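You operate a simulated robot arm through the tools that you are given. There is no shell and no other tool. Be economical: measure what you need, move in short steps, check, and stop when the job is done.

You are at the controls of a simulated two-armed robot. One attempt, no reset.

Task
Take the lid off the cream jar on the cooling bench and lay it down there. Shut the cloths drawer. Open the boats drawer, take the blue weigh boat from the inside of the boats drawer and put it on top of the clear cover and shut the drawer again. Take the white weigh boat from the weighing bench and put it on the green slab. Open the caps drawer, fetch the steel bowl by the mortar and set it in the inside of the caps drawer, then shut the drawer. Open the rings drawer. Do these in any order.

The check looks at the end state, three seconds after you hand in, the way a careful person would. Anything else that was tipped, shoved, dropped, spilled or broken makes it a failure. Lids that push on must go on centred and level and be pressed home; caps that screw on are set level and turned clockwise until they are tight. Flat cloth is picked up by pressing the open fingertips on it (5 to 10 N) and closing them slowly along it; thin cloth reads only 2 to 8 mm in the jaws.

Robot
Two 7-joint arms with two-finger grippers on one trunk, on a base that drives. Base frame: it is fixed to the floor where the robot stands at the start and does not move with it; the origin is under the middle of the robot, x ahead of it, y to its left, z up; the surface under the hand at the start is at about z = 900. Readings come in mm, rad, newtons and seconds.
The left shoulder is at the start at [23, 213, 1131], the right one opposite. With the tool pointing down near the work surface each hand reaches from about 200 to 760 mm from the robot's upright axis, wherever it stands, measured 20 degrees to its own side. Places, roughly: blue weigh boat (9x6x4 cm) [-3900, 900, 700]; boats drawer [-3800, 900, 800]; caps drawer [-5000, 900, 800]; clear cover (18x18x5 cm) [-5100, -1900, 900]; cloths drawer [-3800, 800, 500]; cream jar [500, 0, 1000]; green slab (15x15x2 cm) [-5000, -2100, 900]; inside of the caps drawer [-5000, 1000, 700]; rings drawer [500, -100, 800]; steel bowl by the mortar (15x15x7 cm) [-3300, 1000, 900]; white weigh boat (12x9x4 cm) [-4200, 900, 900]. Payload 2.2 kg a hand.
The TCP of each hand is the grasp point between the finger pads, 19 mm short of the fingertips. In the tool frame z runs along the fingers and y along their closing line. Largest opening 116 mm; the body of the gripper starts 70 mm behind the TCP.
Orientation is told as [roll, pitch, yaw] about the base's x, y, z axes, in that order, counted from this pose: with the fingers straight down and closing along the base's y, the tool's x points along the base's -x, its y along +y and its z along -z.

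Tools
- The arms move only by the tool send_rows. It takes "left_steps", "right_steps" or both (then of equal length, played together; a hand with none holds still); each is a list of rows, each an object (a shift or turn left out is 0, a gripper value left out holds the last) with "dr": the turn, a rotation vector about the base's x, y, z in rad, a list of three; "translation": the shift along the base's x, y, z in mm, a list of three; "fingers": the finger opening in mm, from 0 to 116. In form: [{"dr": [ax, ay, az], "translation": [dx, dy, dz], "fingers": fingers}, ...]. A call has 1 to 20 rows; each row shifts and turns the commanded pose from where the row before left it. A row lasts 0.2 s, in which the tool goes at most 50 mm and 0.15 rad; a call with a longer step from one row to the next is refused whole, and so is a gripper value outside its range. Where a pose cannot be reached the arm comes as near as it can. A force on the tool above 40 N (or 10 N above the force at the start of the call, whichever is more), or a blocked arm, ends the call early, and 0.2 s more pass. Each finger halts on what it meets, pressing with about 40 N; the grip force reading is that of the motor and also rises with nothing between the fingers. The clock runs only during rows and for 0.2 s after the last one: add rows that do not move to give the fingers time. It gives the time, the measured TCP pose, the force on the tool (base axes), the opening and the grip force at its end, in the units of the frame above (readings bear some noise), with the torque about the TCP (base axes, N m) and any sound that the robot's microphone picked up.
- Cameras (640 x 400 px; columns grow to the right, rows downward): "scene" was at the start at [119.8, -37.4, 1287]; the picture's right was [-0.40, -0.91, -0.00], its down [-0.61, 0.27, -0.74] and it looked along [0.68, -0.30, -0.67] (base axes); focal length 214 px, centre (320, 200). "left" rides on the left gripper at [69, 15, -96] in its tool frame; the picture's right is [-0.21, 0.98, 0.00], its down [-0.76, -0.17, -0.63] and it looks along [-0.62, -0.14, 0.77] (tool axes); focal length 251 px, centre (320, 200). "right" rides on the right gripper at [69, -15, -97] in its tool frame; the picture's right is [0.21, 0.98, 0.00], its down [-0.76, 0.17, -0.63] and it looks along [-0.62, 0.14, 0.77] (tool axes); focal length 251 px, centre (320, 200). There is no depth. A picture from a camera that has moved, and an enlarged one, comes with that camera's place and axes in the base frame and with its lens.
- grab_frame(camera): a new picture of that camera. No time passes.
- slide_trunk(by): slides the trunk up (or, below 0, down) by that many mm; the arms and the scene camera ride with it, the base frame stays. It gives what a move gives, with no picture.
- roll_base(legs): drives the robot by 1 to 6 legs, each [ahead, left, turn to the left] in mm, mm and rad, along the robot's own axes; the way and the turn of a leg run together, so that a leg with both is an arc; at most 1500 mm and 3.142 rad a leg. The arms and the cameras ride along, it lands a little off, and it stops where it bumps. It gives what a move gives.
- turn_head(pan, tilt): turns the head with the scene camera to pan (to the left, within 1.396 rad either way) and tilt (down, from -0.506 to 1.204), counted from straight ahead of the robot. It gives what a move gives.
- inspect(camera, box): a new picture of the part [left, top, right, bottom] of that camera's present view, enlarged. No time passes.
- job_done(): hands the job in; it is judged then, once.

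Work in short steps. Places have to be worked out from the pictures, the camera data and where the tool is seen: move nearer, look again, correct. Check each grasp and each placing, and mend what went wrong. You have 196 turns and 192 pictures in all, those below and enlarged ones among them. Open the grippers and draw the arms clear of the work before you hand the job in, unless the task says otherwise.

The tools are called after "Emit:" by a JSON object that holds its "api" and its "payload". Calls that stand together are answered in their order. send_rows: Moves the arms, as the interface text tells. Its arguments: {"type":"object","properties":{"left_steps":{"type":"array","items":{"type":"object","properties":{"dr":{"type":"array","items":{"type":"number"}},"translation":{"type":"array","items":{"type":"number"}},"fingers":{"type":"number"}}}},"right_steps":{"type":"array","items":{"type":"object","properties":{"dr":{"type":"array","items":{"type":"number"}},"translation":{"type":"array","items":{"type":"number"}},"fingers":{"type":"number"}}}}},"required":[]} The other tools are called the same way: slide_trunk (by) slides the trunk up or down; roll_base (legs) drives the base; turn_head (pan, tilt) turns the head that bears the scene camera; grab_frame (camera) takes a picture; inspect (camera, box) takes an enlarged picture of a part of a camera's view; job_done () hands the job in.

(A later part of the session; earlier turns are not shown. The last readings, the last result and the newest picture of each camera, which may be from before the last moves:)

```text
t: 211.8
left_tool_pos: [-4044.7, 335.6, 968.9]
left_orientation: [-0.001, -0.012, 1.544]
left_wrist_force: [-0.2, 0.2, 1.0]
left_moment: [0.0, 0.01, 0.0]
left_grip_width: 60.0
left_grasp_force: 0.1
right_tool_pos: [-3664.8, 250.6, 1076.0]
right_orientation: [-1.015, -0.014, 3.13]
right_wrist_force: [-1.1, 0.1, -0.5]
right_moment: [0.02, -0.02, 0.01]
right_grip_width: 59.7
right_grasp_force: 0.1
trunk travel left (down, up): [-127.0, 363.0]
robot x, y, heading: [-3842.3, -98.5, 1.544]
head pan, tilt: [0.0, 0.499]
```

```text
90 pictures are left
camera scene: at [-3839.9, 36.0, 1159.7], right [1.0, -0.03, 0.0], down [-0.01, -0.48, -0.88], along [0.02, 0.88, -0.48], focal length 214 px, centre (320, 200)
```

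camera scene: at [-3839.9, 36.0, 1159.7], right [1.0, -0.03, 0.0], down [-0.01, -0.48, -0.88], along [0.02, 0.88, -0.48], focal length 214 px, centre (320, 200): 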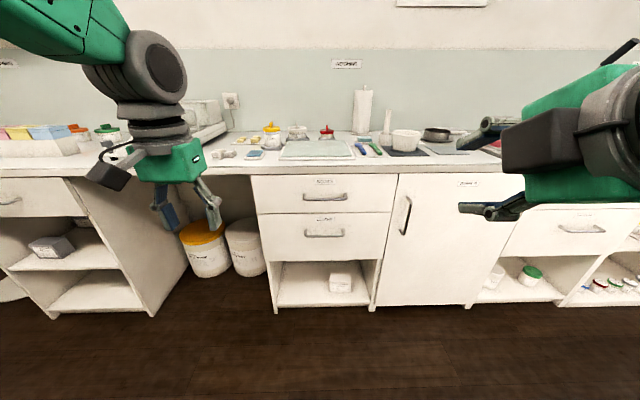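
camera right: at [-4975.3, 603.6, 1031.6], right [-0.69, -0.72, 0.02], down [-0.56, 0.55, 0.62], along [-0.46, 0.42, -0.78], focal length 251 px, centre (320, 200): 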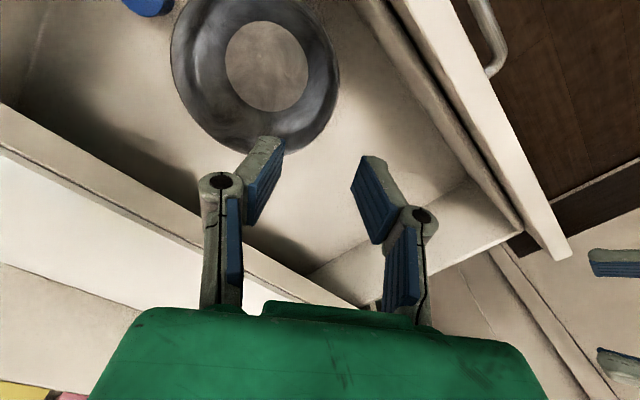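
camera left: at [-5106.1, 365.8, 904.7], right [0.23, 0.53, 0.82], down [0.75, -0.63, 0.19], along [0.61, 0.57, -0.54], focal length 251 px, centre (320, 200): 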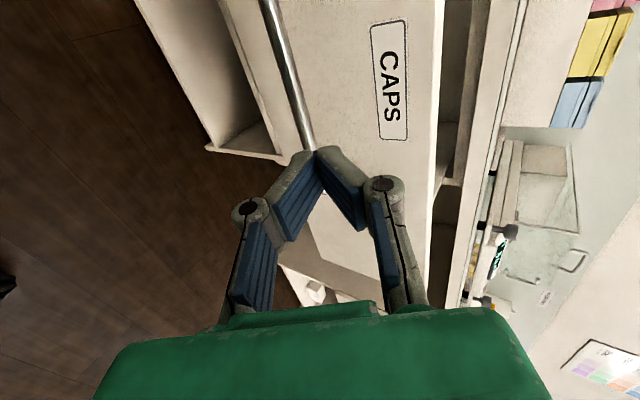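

Boats handle is near (-3805, 750, 775). I drive forward 250 and bring the right hand to the pre-grasp point.

Emit:
{"api": "roll_base", "payload": {"legs": [[250, 0, 0]]}}

Emit:
{"api": "send_rows", "payload": {"right_steps": [{"translation": [-20, 15, -35]}, {"translation": [-20, 20, -36]}, {"translation": [-20, 25, -36]}, {"translation": [-20, 25, -36]}, {"translation": [-20, 27, -36]}, {"translation": [-20, 27, -36]}, {"translation": [-20, 27, -36]}, {}]}}

Emit:
{"api": "grab_frame", "payload": {"camera": "right"}}

```text
t: 213.7
left_tool_pos: [-4039.9, 588.7, 966.8]
left_orientation: [-0.001, -0.012, 1.545]
left_wrist_force: [-0.1, 0.4, -0.4]
left_moment: [-0.01, -0.01, 0.03]
left_grip_width: 60.0
left_grasp_force: 0.0
right_tool_pos: [-3658.5, 501.8, 1075.5]
right_orientation: [-1.013, -0.012, 3.13]
right_wrist_force: [-0.6, 0.5, 0.4]
right_moment: [-0.01, -0.01, 0.0]
right_grip_width: 60.2
right_grasp_force: 0.1
trunk travel left (down, up): [-127.0, 363.0]
robot x, y, heading: [-3839.2, 156.9, 1.549]
head pan, tilt: [0.0, 0.499]
```

```text
t: 215.5
left_tool_pos: [-4040.1, 585.6, 968.9]
left_orientation: [-0.005, -0.017, 1.545]
left_wrist_force: [0.5, -1.0, 0.3]
left_moment: [-0.02, -0.03, 0.02]
left_grip_width: 60.0
left_grasp_force: 0.1
right_tool_pos: [-3803.6, 670.1, 831.2]
right_orientation: [-1.015, -0.012, 3.13]
right_wrist_force: [0.1, -0.5, 0.6]
right_moment: [-0.02, -0.01, 0.03]
right_grip_width: 59.9
right_grasp_force: 0.1
right hand out of reach, approached as far as the arm can: row 1
trunk travel left (down, up): [-127.0, 363.0]
robot x, y, heading: [-3840.1, 158.9, 1.548]
head pan, tilt: [0.0, 0.499]
```

```text
89 pictures are left
camera right: at [-3737.4, 595.1, 895.2], right [0.2, -0.52, -0.83], down [-0.76, -0.62, 0.2], along [-0.62, 0.59, -0.52], focal length 251 px, centre (320, 200)
```

right: 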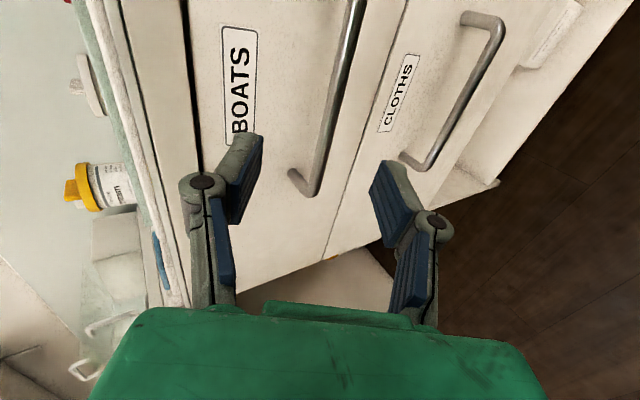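

Bar at y≈747, z≈775. I move in to TCP (740, 779) and close.

Emit:
{"api": "send_rows", "payload": {"right_steps": [{"translation": [0, 24, -18]}, {"translation": [0, 24, -17]}, {"translation": [0, 22, -17]}, {}, {"fingers": 30}, {"fingers": 0}, {}, {}]}}

```text
t: 217.3
left_tool_pos: [-4040.8, 585.8, 968.6]
left_orientation: [-0.004, -0.014, 1.544]
left_wrist_force: [-0.5, 0.2, -1.2]
left_moment: [0.0, -0.02, 0.0]
left_grip_width: 60.4
left_grasp_force: 0.0
right_tool_pos: [-3800.3, 741.1, 777.4]
right_orientation: [-1.017, -0.01, 3.131]
right_wrist_force: [1.3, 2.4, 10.9]
right_moment: [0.0, -0.74, 0.45]
right_grip_width: 5.7
right_grasp_force: 32.3
trunk travel left (down, up): [-127.0, 363.0]
robot x, y, heading: [-3837.0, 157.0, 1.55]
head pan, tilt: [0.0, 0.499]
```

The handle is gripped. I pull by driving back 230 mm.

Emit:
{"api": "roll_base", "payload": {"legs": [[-230, 0, 0]]}}

Emit:
{"api": "turn_head", "payload": {"pan": 0.1, "tilt": 0.7}}

Emit:
{"api": "grab_frame", "payload": {"camera": "scene"}}

```text
t: 219.0
left_tool_pos: [-4044.2, 362.4, 968.9]
left_orientation: [-0.001, -0.013, 1.543]
left_wrist_force: [-0.1, -0.2, 0.1]
left_moment: [0.03, 0.0, -0.03]
left_grip_width: 60.3
left_grasp_force: 0.1
right_tool_pos: [-3802.6, 515.2, 773.5]
right_orientation: [-1.01, -0.012, 3.128]
right_wrist_force: [10.7, -0.3, -23.2]
right_moment: [0.15, -0.3, 0.11]
right_grip_width: 6.0
right_grasp_force: 28.5
trunk travel left (down, up): [-127.0, 363.0]
robot x, y, heading: [-3841.8, -70.8, 1.547]
head pan, tilt: [0.0, 0.499]
```

```text
t: 219.7
left_tool_pos: [-4044.1, 359.1, 969.4]
left_orientation: [-0.003, -0.016, 1.545]
left_wrist_force: [-0.1, -0.4, -0.2]
left_moment: [0.02, -0.03, 0.03]
left_grip_width: 60.0
left_grasp_force: 0.1
right_tool_pos: [-3802.7, 511.3, 773.7]
right_orientation: [-1.01, -0.012, 3.128]
right_wrist_force: [6.4, -1.3, -24.3]
right_moment: [0.18, -0.34, -0.18]
right_grip_width: 0.0
right_grasp_force: 28.2
trunk travel left (down, up): [-127.0, 363.0]
robot x, y, heading: [-3843.4, -71.6, 1.544]
head pan, tilt: [0.099, 0.7]
```

```text
88 pictures are left
camera scene: at [-3848.1, 60.2, 1141.3], right [1.0, 0.07, 0.0], down [0.05, -0.65, -0.76], along [-0.06, 0.76, -0.65], focal length 214 px, centre (320, 200)
```

scene: 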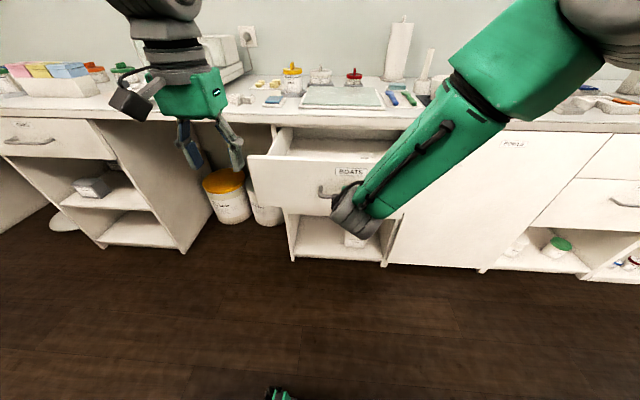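

Drawer is open about 225 mm; the bar slid behind the pads. I open, back out, and look inside.

Emit:
{"api": "send_rows", "payload": {"right_steps": [{"fingers": 30}, {"fingers": 60}, {}, {"translation": [0, -21, 13.5]}, {"translation": [0, -25, 16]}, {"translation": [0, -25, 16]}, {"translation": [0, -15, 30]}, {"translation": [30, -10, 30]}, {"translation": [40, 0, 20]}, {"translation": [40, 0, 0]}, {}]}}

Emit:
{"api": "grab_frame", "payload": {"camera": "scene"}}

```text
t: 222.1
left_tool_pos: [-4043.8, 358.8, 970.2]
left_orientation: [-0.002, -0.018, 1.543]
left_wrist_force: [-0.3, -0.5, 0.1]
left_moment: [0.0, 0.02, 0.02]
left_grip_width: 59.9
left_grasp_force: 0.1
right_tool_pos: [-3693.5, 413.7, 901.8]
right_orientation: [-1.015, -0.009, 3.129]
right_wrist_force: [0.1, -0.2, 0.4]
right_moment: [0.01, 0.02, -0.01]
right_grip_width: 60.1
right_grasp_force: 0.0
trunk travel left (down, up): [-127.0, 363.0]
robot x, y, heading: [-3843.1, -67.7, 1.549]
head pan, tilt: [0.099, 0.7]
```

```text
87 pictures are left
camera scene: at [-3848.5, 56.5, 1141.9], right [1.0, 0.07, 0.0], down [0.05, -0.64, -0.76], along [-0.06, 0.76, -0.65], focal length 214 px, centre (320, 200)
```

scene: 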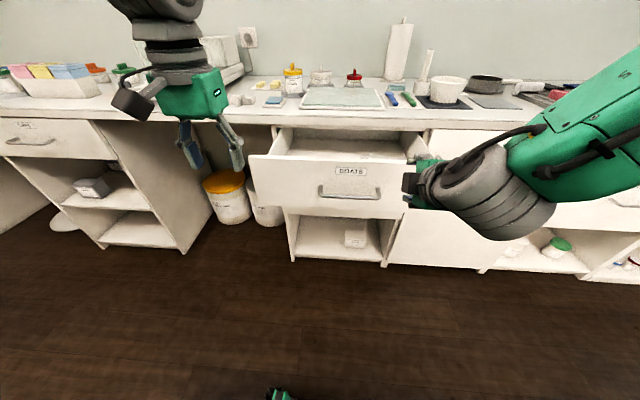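

I shift the right hand aside, drive forward 130, and put the left hand's camera over the drawer.

Emit:
{"api": "send_rows", "payload": {"right_steps": [{"translation": [30, -20, 10]}, {"translation": [30, -20, 10]}, {"translation": [30, -20, 10]}, {}]}}

Emit:
{"api": "roll_base", "payload": {"legs": [[130, 0, 0]]}}

Emit:
{"api": "send_rows", "payload": {"left_steps": [{"translation": [25, 20, 10], "fingers": 100}, {"translation": [25, 25, 10]}, {"translation": [25, 25, 10]}, {"translation": [25, 25, 0]}, {"translation": [25, 25, 0]}, {}]}}

Emit:
{"api": "grab_frame", "payload": {"camera": "left"}}

Emit:
{"api": "grab_frame", "payload": {"camera": "scene"}}

```text
t: 223.1
left_tool_pos: [-4049.0, 357.7, 968.5]
left_orientation: [-0.002, -0.017, 1.544]
left_wrist_force: [0.5, -0.5, 0.3]
left_moment: [-0.02, 0.0, 0.0]
left_grip_width: 60.1
left_grasp_force: 0.1
right_tool_pos: [-3614.5, 384.8, 940.6]
right_orientation: [-1.015, -0.009, 3.131]
right_wrist_force: [-1.0, 0.8, -0.1]
right_moment: [0.01, -0.02, -0.03]
right_grip_width: 60.0
right_grasp_force: 0.1
right hand out of reach, approached as far as the arm can: row 2, 3
trunk travel left (down, up): [-127.0, 363.0]
robot x, y, heading: [-3845.5, -69.1, 1.542]
head pan, tilt: [0.099, 0.7]
```

```text
t: 224.4
left_tool_pos: [-4039.4, 486.0, 970.0]
left_orientation: [0.0, -0.016, 1.545]
left_wrist_force: [0.2, 0.2, 0.2]
left_moment: [-0.01, -0.01, 0.0]
left_grip_width: 60.2
left_grasp_force: 0.1
right_tool_pos: [-3605.3, 513.1, 938.3]
right_orientation: [-1.013, -0.012, 3.129]
right_wrist_force: [-0.7, 0.7, -1.4]
right_moment: [-0.02, 0.01, 0.03]
right_grip_width: 60.2
right_grasp_force: 0.1
trunk travel left (down, up): [-127.0, 363.0]
robot x, y, heading: [-3837.6, 64.7, 1.55]
head pan, tilt: [0.099, 0.7]
```

```text
t: 225.8
left_tool_pos: [-3916.1, 603.3, 1002.6]
left_orientation: [0.002, -0.019, 1.544]
left_wrist_force: [0.0, -0.7, -0.6]
left_moment: [0.04, 0.0, 0.01]
left_grip_width: 100.1
left_grasp_force: 0.1
right_tool_pos: [-3606.7, 510.6, 939.8]
right_orientation: [-1.015, -0.012, 3.129]
right_wrist_force: [-0.2, 0.4, 0.0]
right_moment: [0.0, -0.02, 0.0]
right_grip_width: 59.9
right_grasp_force: 0.1
trunk travel left (down, up): [-127.0, 363.0]
robot x, y, heading: [-3839.2, 59.6, 1.548]
head pan, tilt: [0.099, 0.7]
```

```text
86 pictures are left
camera left: at [-3930.6, 532.9, 1097.0], right [-0.97, 0.24, 0.0], down [0.19, 0.74, 0.65], along [0.15, 0.63, -0.76], focal length 251 px, centre (320, 200)
```

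left: 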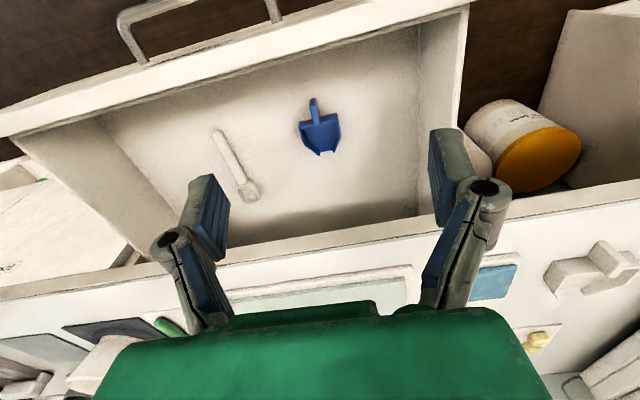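

```text
85 pictures are left
camera scene: at [-3843.7, 184.2, 1142.0], right [1.0, 0.08, 0.0], down [0.05, -0.64, -0.76], along [-0.06, 0.76, -0.65], focal length 214 px, centre (320, 200)
```

scene: 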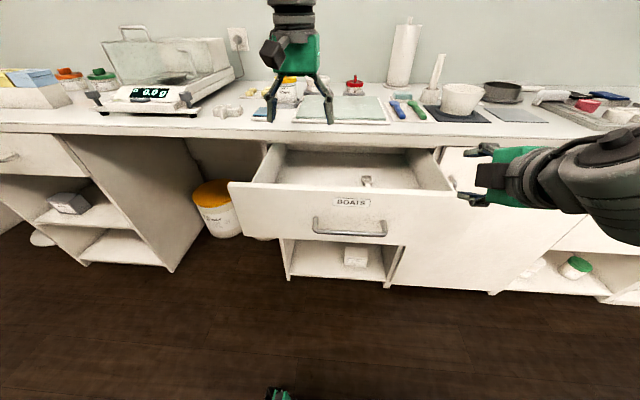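

The blue weigh boat lies in the drawer. I enlarge it.

Emit:
{"api": "inspect", "payload": {"camera": "left", "box": [260, 70, 400, 180]}}

```text
3.64 times, centred on (330, 125) of left
camera zoom: at [-3930.6, 532.9, 1097.0], right [-0.97, 0.24, 0.0], down [0.19, 0.74, 0.65], along [0.15, 0.63, -0.76], focal length 914 px, centre (284, 473)
```

zoom: 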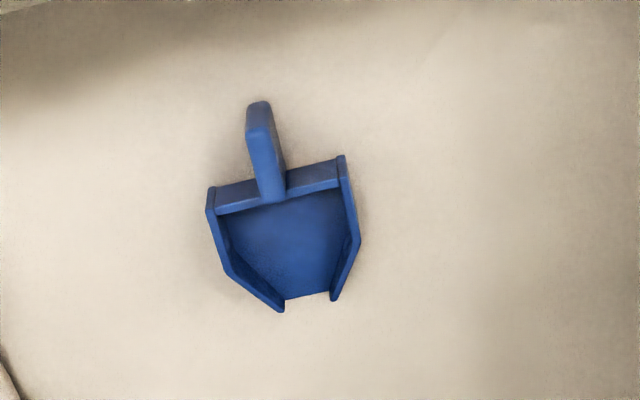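

The boat is a small scoop: body about 56 mm wide centred near (-3893, 692), floor z≈717, top ≈757. I'll grip it across the sides; first hover above and check.

Emit:
{"api": "send_rows", "payload": {"left_steps": [{"translation": [6, 25, 0], "dr": [-0.019, 0, -0.06], "fingers": 84}, {"translation": [8, 30, -20], "dr": [0, 0, -0.03]}, {"translation": [8, 33, -40]}, {"translation": [0, 0, -45]}, {"translation": [0, 0, -45]}, {}]}}

Emit:
{"api": "grab_frame", "payload": {"camera": "left"}}

```text
refused: row 3 steps farther than a row can; nothing moved
```

```text
83 pictures are left
camera left: at [-3930.6, 532.9, 1097.0], right [-0.97, 0.24, 0.0], down [0.19, 0.74, 0.65], along [0.15, 0.63, -0.76], focal length 251 px, centre (320, 200)
```

left: 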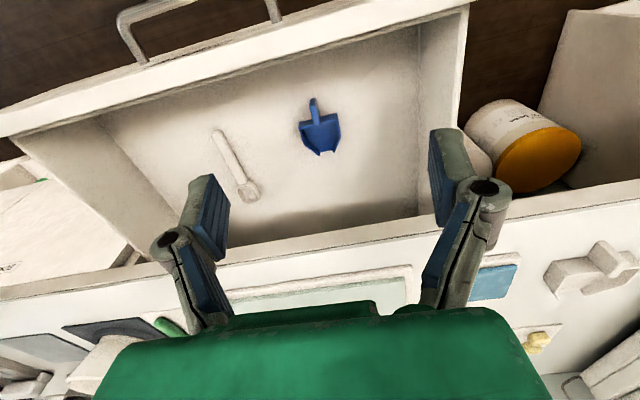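

One row was too long; I resend it with shorter rows.

Emit:
{"api": "send_rows", "payload": {"left_steps": [{"translation": [6, 25, 0], "dr": [-0.019, 0, -0.06], "fingers": 84}, {"translation": [8, 32, -10], "dr": [0, 0, -0.03]}, {"translation": [8, 32, -20]}, {"translation": [0, 0, -40]}, {"translation": [0, 0, -40]}, {"translation": [0, 0, -40]}, {}]}}

Emit:
{"api": "grab_frame", "payload": {"camera": "left"}}

```text
t: 227.4
left_tool_pos: [-3892.4, 691.1, 849.2]
left_orientation: [-0.002, 0.0, 1.455]
left_wrist_force: [0.8, -0.2, 0.2]
left_moment: [0.01, 0.0, -0.02]
left_grip_width: 84.2
left_grasp_force: 0.1
right_tool_pos: [-3607.8, 511.7, 940.4]
right_orientation: [-1.016, -0.012, 3.128]
right_wrist_force: [0.4, 0.2, -0.7]
right_moment: [-0.01, 0.01, 0.03]
right_grip_width: 60.0
right_grasp_force: 0.0
trunk travel left (down, up): [-127.0, 363.0]
robot x, y, heading: [-3843.2, 59.0, 1.551]
head pan, tilt: [0.099, 0.7]
```

```text
82 pictures are left
camera left: at [-3914.9, 625.5, 946.4], right [-0.94, 0.33, 0.0], down [0.25, 0.73, 0.63], along [0.21, 0.6, -0.77], focal length 251 px, centre (320, 200)
```

left: 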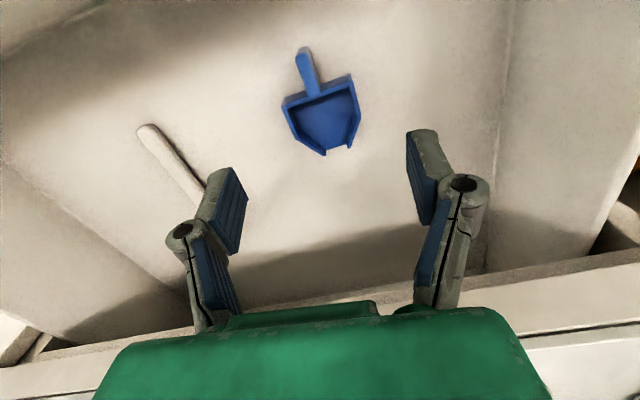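

Aligned over the body; the boat's back wall is parallel to x, so I turn back +0.14 and go down to z≈745, then close.

Emit:
{"api": "send_rows", "payload": {"left_steps": [{"translation": [-1, 1, -25], "dr": [0, 0, 0.14]}, {"translation": [0, 0, -30]}, {"translation": [0, 0, -30]}, {"translation": [0, 0, -19]}, {}]}}

Emit:
{"api": "grab_frame", "payload": {"camera": "left"}}

```text
t: 228.6
left_tool_pos: [-3894.0, 694.8, 746.2]
left_orientation: [-0.002, 0.002, 1.593]
left_wrist_force: [-1.0, 0.3, 0.2]
left_moment: [0.01, 0.01, -0.03]
left_grip_width: 83.9
left_grasp_force: 0.2
right_tool_pos: [-3607.2, 511.5, 939.9]
right_orientation: [-1.017, -0.012, 3.129]
right_wrist_force: [0.2, -1.0, -0.7]
right_moment: [0.0, 0.0, -0.01]
right_grip_width: 60.1
right_grasp_force: 0.1
trunk travel left (down, up): [-127.0, 363.0]
robot x, y, heading: [-3838.1, 58.2, 1.546]
head pan, tilt: [0.099, 0.7]
```

```text
81 pictures are left
camera left: at [-3906.1, 625.0, 841.2], right [-0.98, 0.19, 0.0], down [0.15, 0.76, 0.63], along [0.12, 0.62, -0.77], focal length 251 px, centre (320, 200)
```

left: 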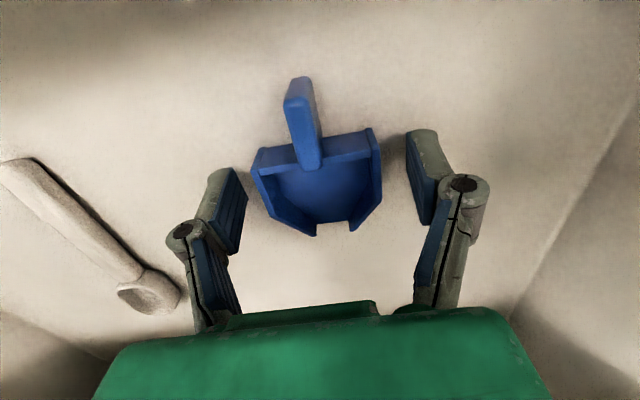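

The hand is a bit far in y; the straight sides span y≈668–694. I shift -13 mm in y and +2 in x, then close.

Emit:
{"api": "send_rows", "payload": {"left_steps": [{"translation": [2, -13, 0]}, {"translation": [0, 0, -2]}, {"fingers": 70}, {"fingers": 60}, {"fingers": 50}, {"fingers": 40}, {}, {}]}}

Emit:
{"api": "grab_frame", "payload": {"camera": "left"}}

```text
t: 230.4
left_tool_pos: [-3893.0, 681.4, 743.8]
left_orientation: [-0.003, 0.0, 1.595]
left_wrist_force: [-0.4, 0.5, 2.4]
left_moment: [0.04, 0.0, -0.03]
left_grip_width: 58.3
left_grasp_force: 39.5
right_tool_pos: [-3607.7, 511.0, 939.7]
right_orientation: [-1.017, -0.012, 3.13]
right_wrist_force: [-0.1, 0.9, 0.4]
right_moment: [0.01, -0.03, -0.01]
right_grip_width: 60.1
right_grasp_force: 0.0
trunk travel left (down, up): [-127.0, 363.0]
robot x, y, heading: [-3837.6, 62.1, 1.548]
head pan, tilt: [0.099, 0.7]
```

```text
80 pictures are left
camera left: at [-3904.3, 612.2, 840.0], right [-0.98, 0.19, 0.0], down [0.15, 0.76, 0.63], along [0.12, 0.62, -0.77], focal length 251 px, centre (320, 200)
```

left: 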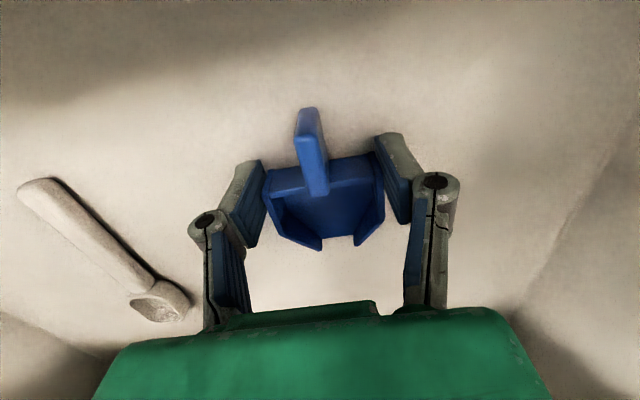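

The boat is held (58 mm, 40 N). I lift it clear of the drawer and check.

Emit:
{"api": "send_rows", "payload": {"left_steps": [{"translation": [0, 0, 10]}, {"translation": [0, 0, 25]}, {"translation": [0, 0, 40]}, {"translation": [0, 0, 45]}, {"translation": [0, 0, 45]}, {"translation": [0, 0, 45]}, {"translation": [0, 0, 40]}, {}]}}

Emit:
{"api": "grab_frame", "payload": {"camera": "left"}}

```text
t: 232.2
left_tool_pos: [-3893.4, 680.7, 994.4]
left_orientation: [-0.003, 0.0, 1.595]
left_wrist_force: [-0.1, -0.2, -0.7]
left_moment: [0.0, -0.01, -0.02]
left_grip_width: 58.4
left_grasp_force: 40.4
right_tool_pos: [-3607.1, 511.0, 939.6]
right_orientation: [-1.015, -0.013, 3.13]
right_wrist_force: [-0.3, 0.2, -0.8]
right_moment: [-0.04, 0.01, 0.03]
right_grip_width: 60.1
right_grasp_force: 0.0
trunk travel left (down, up): [-127.0, 363.0]
robot x, y, heading: [-3842.3, 57.2, 1.55]
head pan, tilt: [0.099, 0.7]
```

```text
79 pictures are left
camera left: at [-3905.1, 611.6, 1090.5], right [-0.98, 0.19, 0.0], down [0.15, 0.76, 0.63], along [0.12, 0.62, -0.78], focal length 251 px, centre (320, 200)
```

left: 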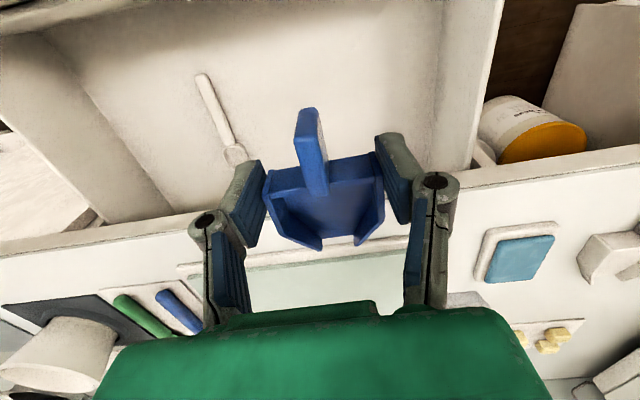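

Boat is secure. I draw it back left, back up the base 120 mm, and place the right fist before the drawer panel.

Emit:
{"api": "send_rows", "payload": {"left_steps": [{"translation": [-20, -30, 0]}, {"translation": [-20, -40, 0]}, {"translation": [-20, -40, 0]}, {"translation": [-20, -40, 0]}, {"translation": [-20, -40, 0]}, {"translation": [-20, -20, 0]}, {}]}}

Emit:
{"api": "roll_base", "payload": {"legs": [[-120, 0, 0]]}}

Emit:
{"api": "send_rows", "payload": {"right_steps": [{"translation": [-35, 0, -15], "fingers": 0}, {"translation": [-40, 5, -15]}, {"translation": [-40, 10, -20]}, {"translation": [-40, 10, -25]}, {"translation": [-40, 15, -25]}, {}]}}

Emit:
{"api": "grab_frame", "payload": {"camera": "right"}}

Emit:
{"api": "grab_frame", "payload": {"camera": "scene"}}

```text
t: 233.8
left_tool_pos: [-4013.3, 469.9, 995.3]
left_orientation: [-0.003, 0.0, 1.594]
left_wrist_force: [-0.5, -0.3, -0.2]
left_moment: [-0.05, -0.03, 0.02]
left_grip_width: 57.8
left_grasp_force: 40.0
right_tool_pos: [-3608.8, 511.8, 939.0]
right_orientation: [-1.013, -0.01, 3.129]
right_wrist_force: [0.1, -0.9, -0.2]
right_moment: [-0.02, -0.05, -0.02]
right_grip_width: 60.1
right_grasp_force: 0.0
trunk travel left (down, up): [-127.0, 363.0]
robot x, y, heading: [-3841.3, 58.4, 1.546]
head pan, tilt: [0.099, 0.7]
```

```text
t: 235.0
left_tool_pos: [-4012.9, 348.8, 996.1]
left_orientation: [-0.001, -0.002, 1.592]
left_wrist_force: [0.2, -0.1, 0.5]
left_moment: [0.04, 0.03, -0.01]
left_grip_width: 58.0
left_grasp_force: 39.7
right_tool_pos: [-3608.1, 389.1, 941.6]
right_orientation: [-1.016, -0.014, 3.126]
right_wrist_force: [-0.4, 0.0, -0.2]
right_moment: [-0.03, 0.02, 0.0]
right_grip_width: 59.8
right_grasp_force: 0.1
trunk travel left (down, up): [-127.0, 363.0]
robot x, y, heading: [-3841.1, -60.2, 1.547]
head pan, tilt: [0.099, 0.7]
```

```text
t: 236.4
left_tool_pos: [-4014.1, 347.3, 995.4]
left_orientation: [-0.004, -0.003, 1.592]
left_wrist_force: [0.1, -0.5, 0.3]
left_moment: [0.03, 0.03, 0.0]
left_grip_width: 58.1
left_grasp_force: 40.0
right_tool_pos: [-3806.7, 429.3, 839.6]
right_orientation: [-1.017, -0.011, 3.128]
right_wrist_force: [-0.4, -0.1, -1.1]
right_moment: [-0.03, -0.01, 0.02]
right_grip_width: 0.0
right_grasp_force: 28.8
trunk travel left (down, up): [-127.0, 363.0]
robot x, y, heading: [-3842.2, -63.2, 1.543]
head pan, tilt: [0.099, 0.7]
```

```text
78 pictures are left
camera right: at [-3739.0, 353.6, 903.6], right [0.2, -0.52, -0.83], down [-0.76, -0.61, 0.2], along [-0.61, 0.6, -0.52], focal length 251 px, centre (320, 200)
```

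right: 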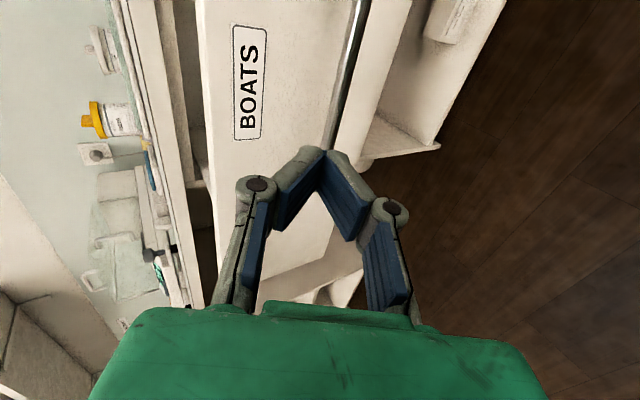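

```text
77 pictures are left
camera scene: at [-3849.5, 64.2, 1141.9], right [1.0, 0.07, 0.0], down [0.05, -0.64, -0.76], along [-0.06, 0.76, -0.65], focal length 214 px, centre (320, 200)
```

scene: 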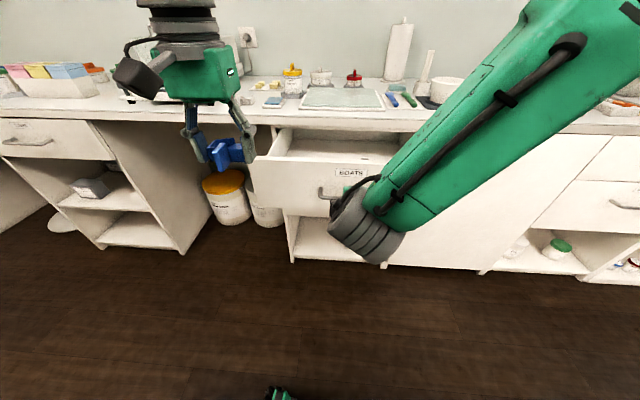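

Aligned like before. I push the drawer in by driving forward.

Emit:
{"api": "roll_base", "payload": {"legs": [[290, 0, 0]]}}

Emit:
{"api": "send_rows", "payload": {"right_steps": [{"translation": [0, 10, 0]}, {"translation": [0, 10, 0]}, {"translation": [0, 10, 0]}, {"translation": [0, 6, 0]}, {"translation": [0, 6, 0]}, {"translation": [0, 6, 0]}, {"translation": [0, 6, 0]}, {"translation": [0, 6, 0]}, {}]}}

Emit:
{"api": "grab_frame", "payload": {"camera": "scene"}}

```text
t: 238.4
left_tool_pos: [-4003.9, 639.8, 995.3]
left_orientation: [-0.004, 0.0, 1.586]
left_wrist_force: [0.2, 1.0, -0.8]
left_moment: [-0.05, -0.01, -0.01]
left_grip_width: 57.6
left_grasp_force: 39.4
right_tool_pos: [-3795.8, 719.8, 840.4]
right_orientation: [-1.015, -0.01, 3.12]
right_wrist_force: [0.5, 0.4, -0.7]
right_moment: [-0.01, -0.01, -0.01]
right_grip_width: 0.0
right_grasp_force: 28.4
trunk travel left (down, up): [-127.0, 363.0]
robot x, y, heading: [-3836.0, 226.6, 1.543]
head pan, tilt: [0.099, 0.7]
```

```text
t: 240.1
left_tool_pos: [-4002.0, 634.0, 997.0]
left_orientation: [-0.003, -0.005, 1.584]
left_wrist_force: [-0.3, -0.2, -0.6]
left_moment: [0.01, -0.01, 0.0]
left_grip_width: 58.0
left_grasp_force: 40.0
right_tool_pos: [-3794.9, 764.5, 840.5]
right_orientation: [-1.011, -0.008, 3.128]
right_wrist_force: [3.0, -20.9, 9.8]
right_moment: [0.17, 0.06, 0.12]
right_grip_width: 0.2
right_grasp_force: 28.2
trunk travel left (down, up): [-127.0, 363.0]
robot x, y, heading: [-3833.7, 227.4, 1.54]
head pan, tilt: [0.099, 0.7]
stopped in row 8 (right hand): the force on the tool passed its limit at 46 N (the readings are from after the stop); the commanded pose is now the measured one
```

```text
76 pictures are left
camera scene: at [-3838.2, 350.0, 1142.5], right [1.0, 0.07, 0.0], down [0.04, -0.64, -0.76], along [-0.05, 0.76, -0.64], focal length 214 px, centre (320, 200)
```

scene: 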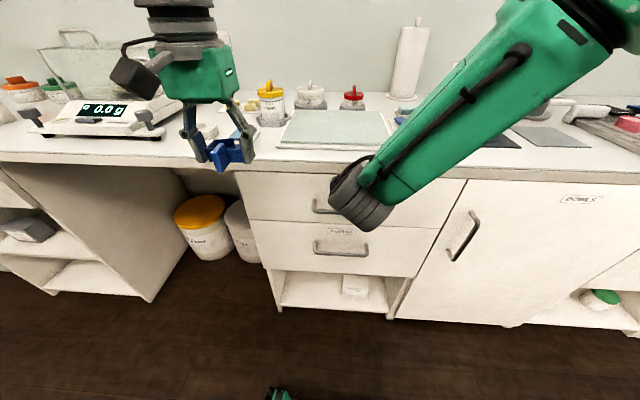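

Boats drawer is shut. I withdraw the right hand, back off, straighten it, and go left to the white weigh boat by the balance.

Emit:
{"api": "send_rows", "payload": {"right_steps": [{"translation": [0, -30, 0]}, {"translation": [0, -40, 0]}, {"translation": [0, -40, 10]}, {}]}}

Emit:
{"api": "roll_base", "payload": {"legs": [[-230, 0, 0]]}}

Emit:
{"api": "send_rows", "payload": {"right_steps": [{"dr": [-0.145, 0, 0], "translation": [20, 0, 20], "fingers": 100}, {"dr": [-0.145, 0, 0], "translation": [20, 0, 20]}, {"dr": [-0.145, 0, 0], "translation": [20, 0, 20]}, {"dr": [-0.145, 0, 0], "translation": [20, 0, 20]}, {"dr": [-0.145, 0, 0], "translation": [20, 0, 20]}, {"dr": [-0.145, 0, 0], "translation": [20, 0, 20]}, {"dr": [-0.145, 0, 0]}, {"dr": [0, 0, -0.145]}, {"dr": [0, 0, -0.145]}, {"dr": [0, 0, -0.145]}, {"dr": [0, 0, -0.145]}, {"dr": [0, 0, -0.145]}, {"dr": [0, 0, -0.145]}, {"dr": [0, 0, -0.145]}, {"dr": [0, 0, -0.145]}, {"dr": [0, 0, -0.145]}, {"dr": [0, 0, -0.145]}, {"dr": [0, 0, -0.12]}, {}]}}

Emit:
{"api": "roll_base", "payload": {"legs": [[0, 450, 0]]}}

Emit:
{"api": "slide_trunk", "payload": {"by": 130}}

Emit:
{"api": "turn_head", "payload": {"pan": -0.15, "tilt": 0.5}}

Emit:
{"api": "grab_frame", "payload": {"camera": "scene"}}

```text
t: 241.1
left_tool_pos: [-4003.4, 637.1, 997.4]
left_orientation: [-0.003, -0.005, 1.588]
left_wrist_force: [-0.8, 0.7, -0.4]
left_moment: [0.0, 0.01, 0.02]
left_grip_width: 58.1
left_grasp_force: 40.0
right_tool_pos: [-3793.4, 659.8, 850.0]
right_orientation: [-1.009, -0.01, 3.127]
right_wrist_force: [0.4, -0.9, 0.6]
right_moment: [-0.02, 0.01, -0.04]
right_grip_width: 0.0
right_grasp_force: 28.3
trunk travel left (down, up): [-127.0, 363.0]
robot x, y, heading: [-3835.8, 228.4, 1.545]
head pan, tilt: [0.099, 0.7]
```

```text
t: 242.9
left_tool_pos: [-4009.8, 400.8, 996.7]
left_orientation: [-0.003, -0.005, 1.586]
left_wrist_force: [-0.1, -0.9, 0.1]
left_moment: [0.07, -0.01, -0.01]
left_grip_width: 57.8
left_grasp_force: 40.0
right_tool_pos: [-3803.5, 422.6, 852.7]
right_orientation: [-1.012, -0.008, 3.126]
right_wrist_force: [0.2, -0.5, -0.4]
right_moment: [-0.02, -0.04, 0.0]
right_grip_width: 0.0
right_grasp_force: 28.5
trunk travel left (down, up): [-127.0, 363.0]
robot x, y, heading: [-3843.4, -0.6, 1.538]
head pan, tilt: [0.099, 0.7]
```

```text
t: 246.9
left_tool_pos: [-4010.6, 400.6, 999.4]
left_orientation: [-0.002, -0.008, 1.585]
left_wrist_force: [0.4, 0.2, 0.1]
left_moment: [-0.01, 0.01, -0.03]
left_grip_width: 58.1
left_grasp_force: 40.6
right_tool_pos: [-3682.6, 423.5, 974.1]
right_orientation: [0.0, 0.009, 1.551]
right_wrist_force: [-0.2, -0.3, -0.1]
right_moment: [0.04, -0.05, -0.01]
right_grip_width: 99.9
right_grasp_force: 0.1
trunk travel left (down, up): [-127.0, 363.0]
robot x, y, heading: [-3842.7, -3.8, 1.542]
head pan, tilt: [0.099, 0.7]
```

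```text
t: 249.6
left_tool_pos: [-4454.7, 408.4, 1000.4]
left_orientation: [0.008, -0.009, 1.598]
left_wrist_force: [0.1, 0.2, -0.3]
left_moment: [-0.02, 0.02, 0.0]
left_grip_width: 58.2
left_grasp_force: 40.4
right_tool_pos: [-4127.5, 435.2, 971.8]
right_orientation: [0.012, 0.008, 1.567]
right_wrist_force: [1.2, -0.4, -0.4]
right_moment: [0.02, 0.01, 0.0]
right_grip_width: 100.4
right_grasp_force: 0.0
trunk travel left (down, up): [-127.0, 363.0]
robot x, y, heading: [-4294.3, 6.9, 1.551]
head pan, tilt: [0.099, 0.7]
```

```text
t: 251.2
left_tool_pos: [-4460.6, 406.2, 1129.3]
left_orientation: [0.004, -0.01, 1.6]
left_wrist_force: [0.0, -0.4, 0.0]
left_moment: [-0.06, 0.03, 0.02]
left_grip_width: 58.0
left_grasp_force: 39.9
right_tool_pos: [-4131.6, 434.2, 1103.4]
right_orientation: [0.004, 0.008, 1.566]
right_wrist_force: [0.0, 0.9, -0.6]
right_moment: [0.02, 0.01, -0.01]
right_grip_width: 100.0
right_grasp_force: 0.1
trunk travel left (down, up): [-257.0, 233.0]
robot x, y, heading: [-4287.2, 5.2, 1.555]
head pan, tilt: [0.099, 0.7]
```

```text
t: 252.0
left_tool_pos: [-4464.0, 407.4, 1128.6]
left_orientation: [0.0, -0.009, 1.601]
left_wrist_force: [-0.4, 0.5, 1.2]
left_moment: [0.01, 0.02, -0.01]
left_grip_width: 57.9
left_grasp_force: 40.3
right_tool_pos: [-4137.3, 434.3, 1104.1]
right_orientation: [-0.001, 0.008, 1.568]
right_wrist_force: [0.2, -0.6, -0.6]
right_moment: [0.0, 0.01, 0.02]
right_grip_width: 100.0
right_grasp_force: 0.1
trunk travel left (down, up): [-257.0, 233.0]
robot x, y, heading: [-4294.0, 3.2, 1.555]
head pan, tilt: [-0.15, 0.499]
```

```text
75 pictures are left
camera scene: at [-4277.6, 136.4, 1289.6], right [0.99, -0.17, 0.0], down [-0.08, -0.48, -0.88], along [0.15, 0.86, -0.48], focal length 214 px, centre (320, 200)
```

scene: 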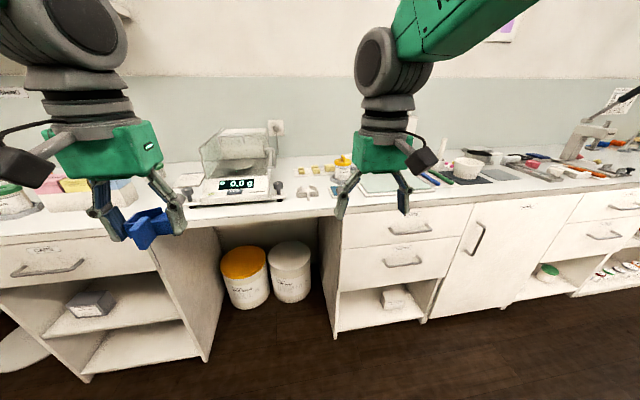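

White boat near (-4192, 908). I drive forward 280 and look with the right camera.

Emit:
{"api": "roll_base", "payload": {"legs": [[280, 0, 0]]}}

Emit:
{"api": "grab_frame", "payload": {"camera": "right"}}

Emit:
{"api": "grab_frame", "payload": {"camera": "scene"}}

```text
t: 253.9
left_tool_pos: [-4457.4, 691.2, 1130.9]
left_orientation: [0.002, -0.012, 1.598]
left_wrist_force: [-0.3, 1.6, -0.1]
left_moment: [0.0, 0.01, 0.03]
left_grip_width: 58.1
left_grasp_force: 40.0
right_tool_pos: [-4130.0, 718.0, 1103.5]
right_orientation: [0.003, 0.008, 1.568]
right_wrist_force: [-0.5, 0.3, -0.7]
right_moment: [-0.02, 0.03, 0.05]
right_grip_width: 100.0
right_grasp_force: 0.0
trunk travel left (down, up): [-257.0, 233.0]
robot x, y, heading: [-4282.3, 288.0, 1.557]
head pan, tilt: [-0.15, 0.499]
```

```text
74 pictures are left
camera right: at [-4115.6, 651.1, 1201.2], right [-0.98, -0.21, 0.01], down [-0.16, 0.76, 0.63], along [-0.14, 0.61, -0.78], focal length 251 px, centre (320, 200)
```

right: 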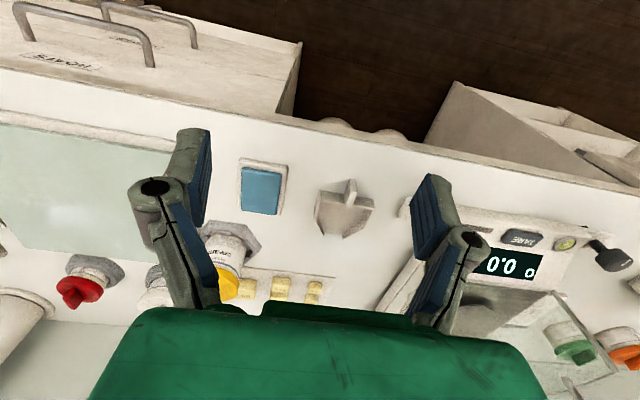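

```text
73 pictures are left
camera scene: at [-4267.6, 420.8, 1289.7], right [0.99, -0.17, 0.0], down [-0.08, -0.47, -0.88], along [0.15, 0.86, -0.48], focal length 214 px, centre (320, 200)
```

scene: 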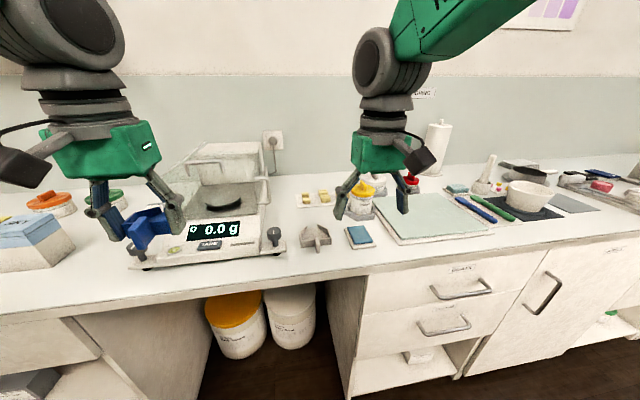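

White boat body at about (-4204, 886), handle toward me. I bring the right hand above it, opened wide and turned +0.13.

Emit:
{"api": "send_rows", "payload": {"right_steps": [{"translation": [-15, 32, -15], "dr": [0, 0, 0.07], "fingers": 114}, {"translation": [-15, 32, -15], "dr": [0, 0, 0.06]}, {"translation": [-15, 32, -20]}, {"translation": [-15, 32, -20]}, {"translation": [-13, 30, -20]}, {}]}}

Emit:
{"api": "grab_frame", "payload": {"camera": "right"}}

Emit:
{"api": "inspect", "payload": {"camera": "scene", "box": [240, 160, 400, 280]}}

```text
t: 255.3
left_tool_pos: [-4460.8, 688.9, 1128.7]
left_orientation: [-0.003, -0.004, 1.597]
left_wrist_force: [-0.2, -1.5, 0.6]
left_moment: [0.03, -0.03, -0.03]
left_grip_width: 57.9
left_grasp_force: 39.5
right_tool_pos: [-4207.1, 873.7, 1017.0]
right_orientation: [0.001, 0.004, 1.697]
right_wrist_force: [-0.1, -0.1, 0.7]
right_moment: [0.02, -0.03, 0.0]
right_grip_width: 113.9
right_grasp_force: 0.1
trunk travel left (down, up): [-257.0, 233.0]
robot x, y, heading: [-4287.3, 291.8, 1.553]
head pan, tilt: [-0.15, 0.499]
```

```text
72 pictures are left
camera right: at [-4184.1, 808.4, 1113.8], right [-0.94, -0.34, 0.0], down [-0.26, 0.73, 0.63], along [-0.21, 0.59, -0.78], focal length 251 px, centre (320, 200)
```

right: 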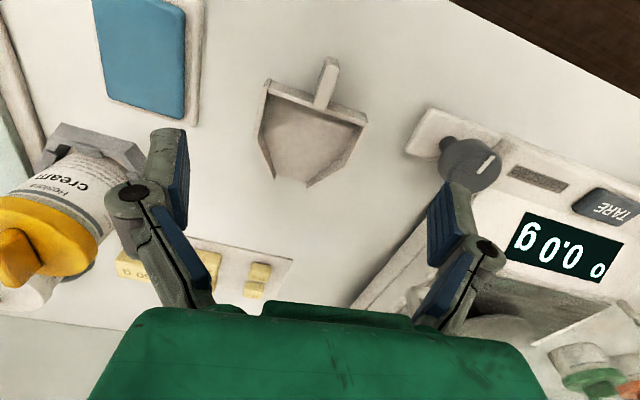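

```text
3.33 times, centred on (320, 220) of scene
camera zoom: at [-4271.5, 421.4, 1289.7], right [0.99, -0.17, 0.0], down [-0.08, -0.47, -0.88], along [0.15, 0.86, -0.48], focal length 715 px, centre (320, 133)
```

zoom: 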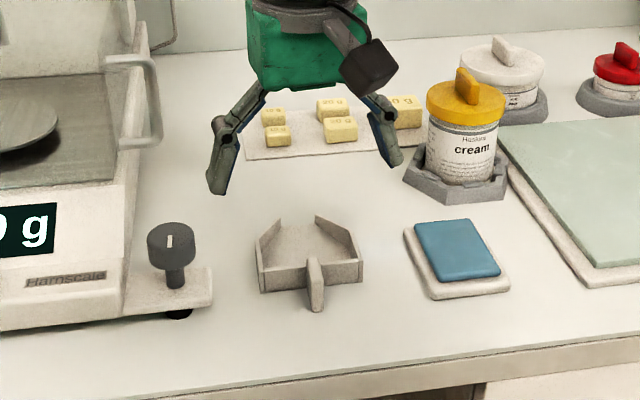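

Back wall spans x -4167…-4236 (about 70 mm), parallel to x. I turn back -0.09, centre at (-4201, 877), go down to z≈927 and close.

Emit:
{"api": "send_rows", "payload": {"right_steps": [{"translation": [6, 3, -10], "dr": [0, 0, -0.09], "fingers": 98}, {"translation": [0, 0, -25]}, {"translation": [0, 0, -25]}, {"translation": [0, 0, -20]}, {}]}}

Emit:
{"api": "grab_frame", "payload": {"camera": "right"}}

```text
t: 256.5
left_tool_pos: [-4461.6, 688.7, 1127.5]
left_orientation: [-0.002, -0.006, 1.597]
left_wrist_force: [0.3, -0.3, -0.9]
left_moment: [-0.02, 0.0, -0.03]
left_grip_width: 58.0
left_grasp_force: 40.1
right_tool_pos: [-4201.1, 877.4, 936.3]
right_orientation: [0.001, 0.005, 1.609]
right_wrist_force: [0.8, -0.9, 0.4]
right_moment: [0.0, 0.02, -0.01]
right_grip_width: 98.1
right_grasp_force: 0.1
trunk travel left (down, up): [-257.0, 233.0]
robot x, y, heading: [-4284.9, 287.8, 1.553]
head pan, tilt: [-0.15, 0.499]
```

```text
70 pictures are left
camera right: at [-4184.0, 809.3, 1033.0], right [-0.97, -0.25, 0.0], down [-0.19, 0.75, 0.63], along [-0.16, 0.61, -0.78], focal length 251 px, centre (320, 200)
```

right: 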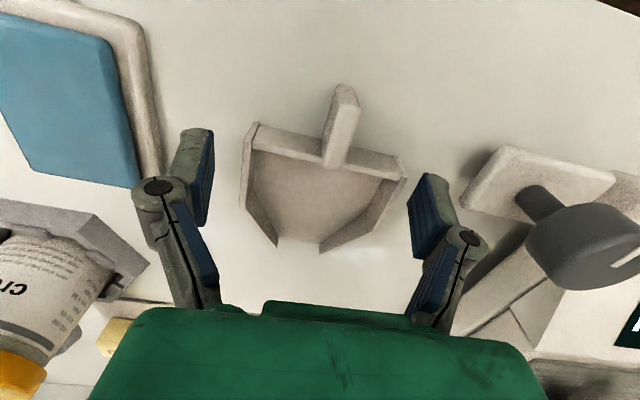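

Well placed. I go 8 mm lower, shift -2 in x, and close slowly.

Emit:
{"api": "send_rows", "payload": {"right_steps": [{"translation": [-2, -1, -8]}, {"fingers": 88}, {"fingers": 80}, {"fingers": 72}, {"fingers": 60}, {"fingers": 50}, {}, {}]}}

Emit:
{"api": "grab_frame", "payload": {"camera": "right"}}

```text
t: 258.3
left_tool_pos: [-4460.1, 689.9, 1127.5]
left_orientation: [-0.002, -0.004, 1.599]
left_wrist_force: [-0.1, -0.2, -0.7]
left_moment: [0.0, 0.0, 0.02]
left_grip_width: 58.2
left_grasp_force: 39.5
right_tool_pos: [-4200.2, 876.0, 925.8]
right_orientation: [0.001, 0.004, 1.607]
right_wrist_force: [-0.4, 0.3, 0.9]
right_moment: [0.01, -0.03, -0.02]
right_grip_width: 81.6
right_grasp_force: 39.8
trunk travel left (down, up): [-257.0, 233.0]
robot x, y, heading: [-4288.2, 290.5, 1.551]
head pan, tilt: [-0.15, 0.499]
```

```text
69 pictures are left
camera right: at [-4185.4, 808.6, 1024.6], right [-0.97, -0.25, 0.0], down [-0.19, 0.75, 0.63], along [-0.16, 0.61, -0.78], focal length 251 px, centre (320, 200)
```

right: 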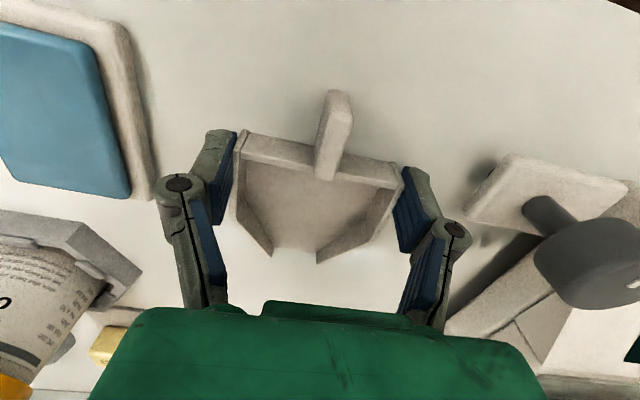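

The white boat is gripped (82 mm, 40 N). I lift it and draw it back from the bench.

Emit:
{"api": "send_rows", "payload": {"right_steps": [{"translation": [0, 0, 8]}, {"translation": [0, 0, 25]}, {"translation": [0, 0, 40]}, {"translation": [0, 0, 45]}, {"translation": [0, 0, 45]}, {"translation": [10, -45, 10]}, {"translation": [10, -45, 0]}, {"translation": [10, -45, 0]}, {"translation": [10, -45, 0]}, {"translation": [10, -45, 0]}, {}]}}

Emit:
{"api": "grab_frame", "payload": {"camera": "right"}}

Emit:
{"api": "grab_frame", "payload": {"camera": "scene"}}

```text
t: 260.7
left_tool_pos: [-4456.6, 690.3, 1129.2]
left_orientation: [0.001, -0.009, 1.599]
left_wrist_force: [0.5, 0.1, 0.1]
left_moment: [0.0, 0.02, 0.02]
left_grip_width: 58.2
left_grasp_force: 39.7
right_tool_pos: [-4145.6, 650.7, 1099.0]
right_orientation: [0.005, 0.005, 1.609]
right_wrist_force: [0.3, 0.1, -0.6]
right_moment: [-0.01, 0.01, 0.01]
right_grip_width: 81.3
right_grasp_force: 40.4
trunk travel left (down, up): [-257.0, 233.0]
robot x, y, heading: [-4285.7, 287.2, 1.553]
head pan, tilt: [-0.15, 0.499]
```

```text
68 pictures are left
camera right: at [-4129.1, 583.9, 1196.6], right [-0.97, -0.25, 0.01], down [-0.19, 0.75, 0.63], along [-0.16, 0.61, -0.78], focal length 251 px, centre (320, 200)
```

right: 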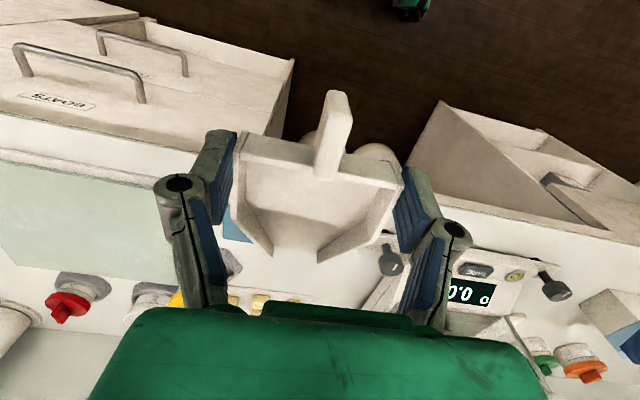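

```text
67 pictures are left
camera scene: at [-4266.2, 421.8, 1289.5], right [0.99, -0.17, 0.0], down [-0.08, -0.48, -0.88], along [0.14, 0.86, -0.48], focal length 214 px, centre (320, 200)
```

scene: 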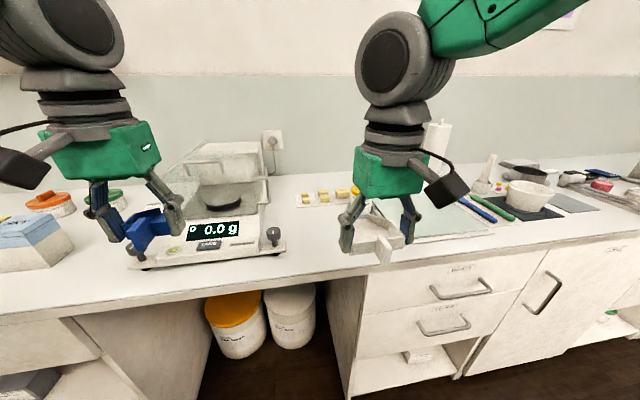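

Both boats are secure. I back off from this bench and turn around to find the other bench with slab and cover.

Emit:
{"api": "roll_base", "payload": {"legs": [[-600, 0, 0], [0, 0, 3.1]]}}

Emit:
{"api": "turn_head", "payload": {"pan": -0.5, "tilt": 0.25}}

Emit:
{"api": "grab_frame", "payload": {"camera": "scene"}}

```text
t: 271.3
left_tool_pos: [-4146.0, -718.3, 1128.8]
left_orientation: [-0.001, -0.009, -1.604]
left_wrist_force: [-0.3, 0.1, -0.4]
left_moment: [-0.02, 0.0, 0.01]
left_grip_width: 58.0
left_grasp_force: 40.3
right_tool_pos: [-4454.0, -660.1, 1100.2]
right_orientation: [0.001, 0.006, -1.595]
right_wrist_force: [-0.5, 0.4, 0.3]
right_moment: [-0.03, -0.01, 0.01]
right_grip_width: 80.9
right_grasp_force: 39.9
trunk travel left (down, up): [-257.0, 233.0]
robot x, y, heading: [-4298.3, -306.4, -1.645]
head pan, tilt: [-0.15, 0.499]
```

```text
t: 272.1
left_tool_pos: [-4146.4, -716.9, 1127.4]
left_orientation: [0.0, -0.004, -1.604]
left_wrist_force: [0.7, -0.2, -0.6]
left_moment: [0.01, 0.01, -0.04]
left_grip_width: 58.0
left_grasp_force: 39.9
right_tool_pos: [-4453.7, -658.2, 1100.5]
right_orientation: [0.002, 0.003, -1.596]
right_wrist_force: [-0.4, -0.5, 0.1]
right_moment: [-0.04, 0.01, -0.01]
right_grip_width: 80.9
right_grasp_force: 40.3
trunk travel left (down, up): [-257.0, 233.0]
robot x, y, heading: [-4293.4, -310.2, -1.648]
head pan, tilt: [-0.499, 0.25]
```

```text
66 pictures are left
camera scene: at [-4346.9, -428.4, 1312.8], right [-0.84, 0.54, 0.0], down [0.13, 0.21, -0.97], along [-0.53, -0.81, -0.25], focal length 214 px, centre (320, 200)
```

scene: 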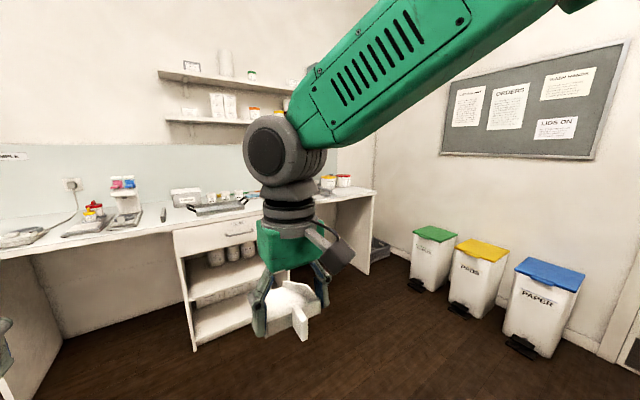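

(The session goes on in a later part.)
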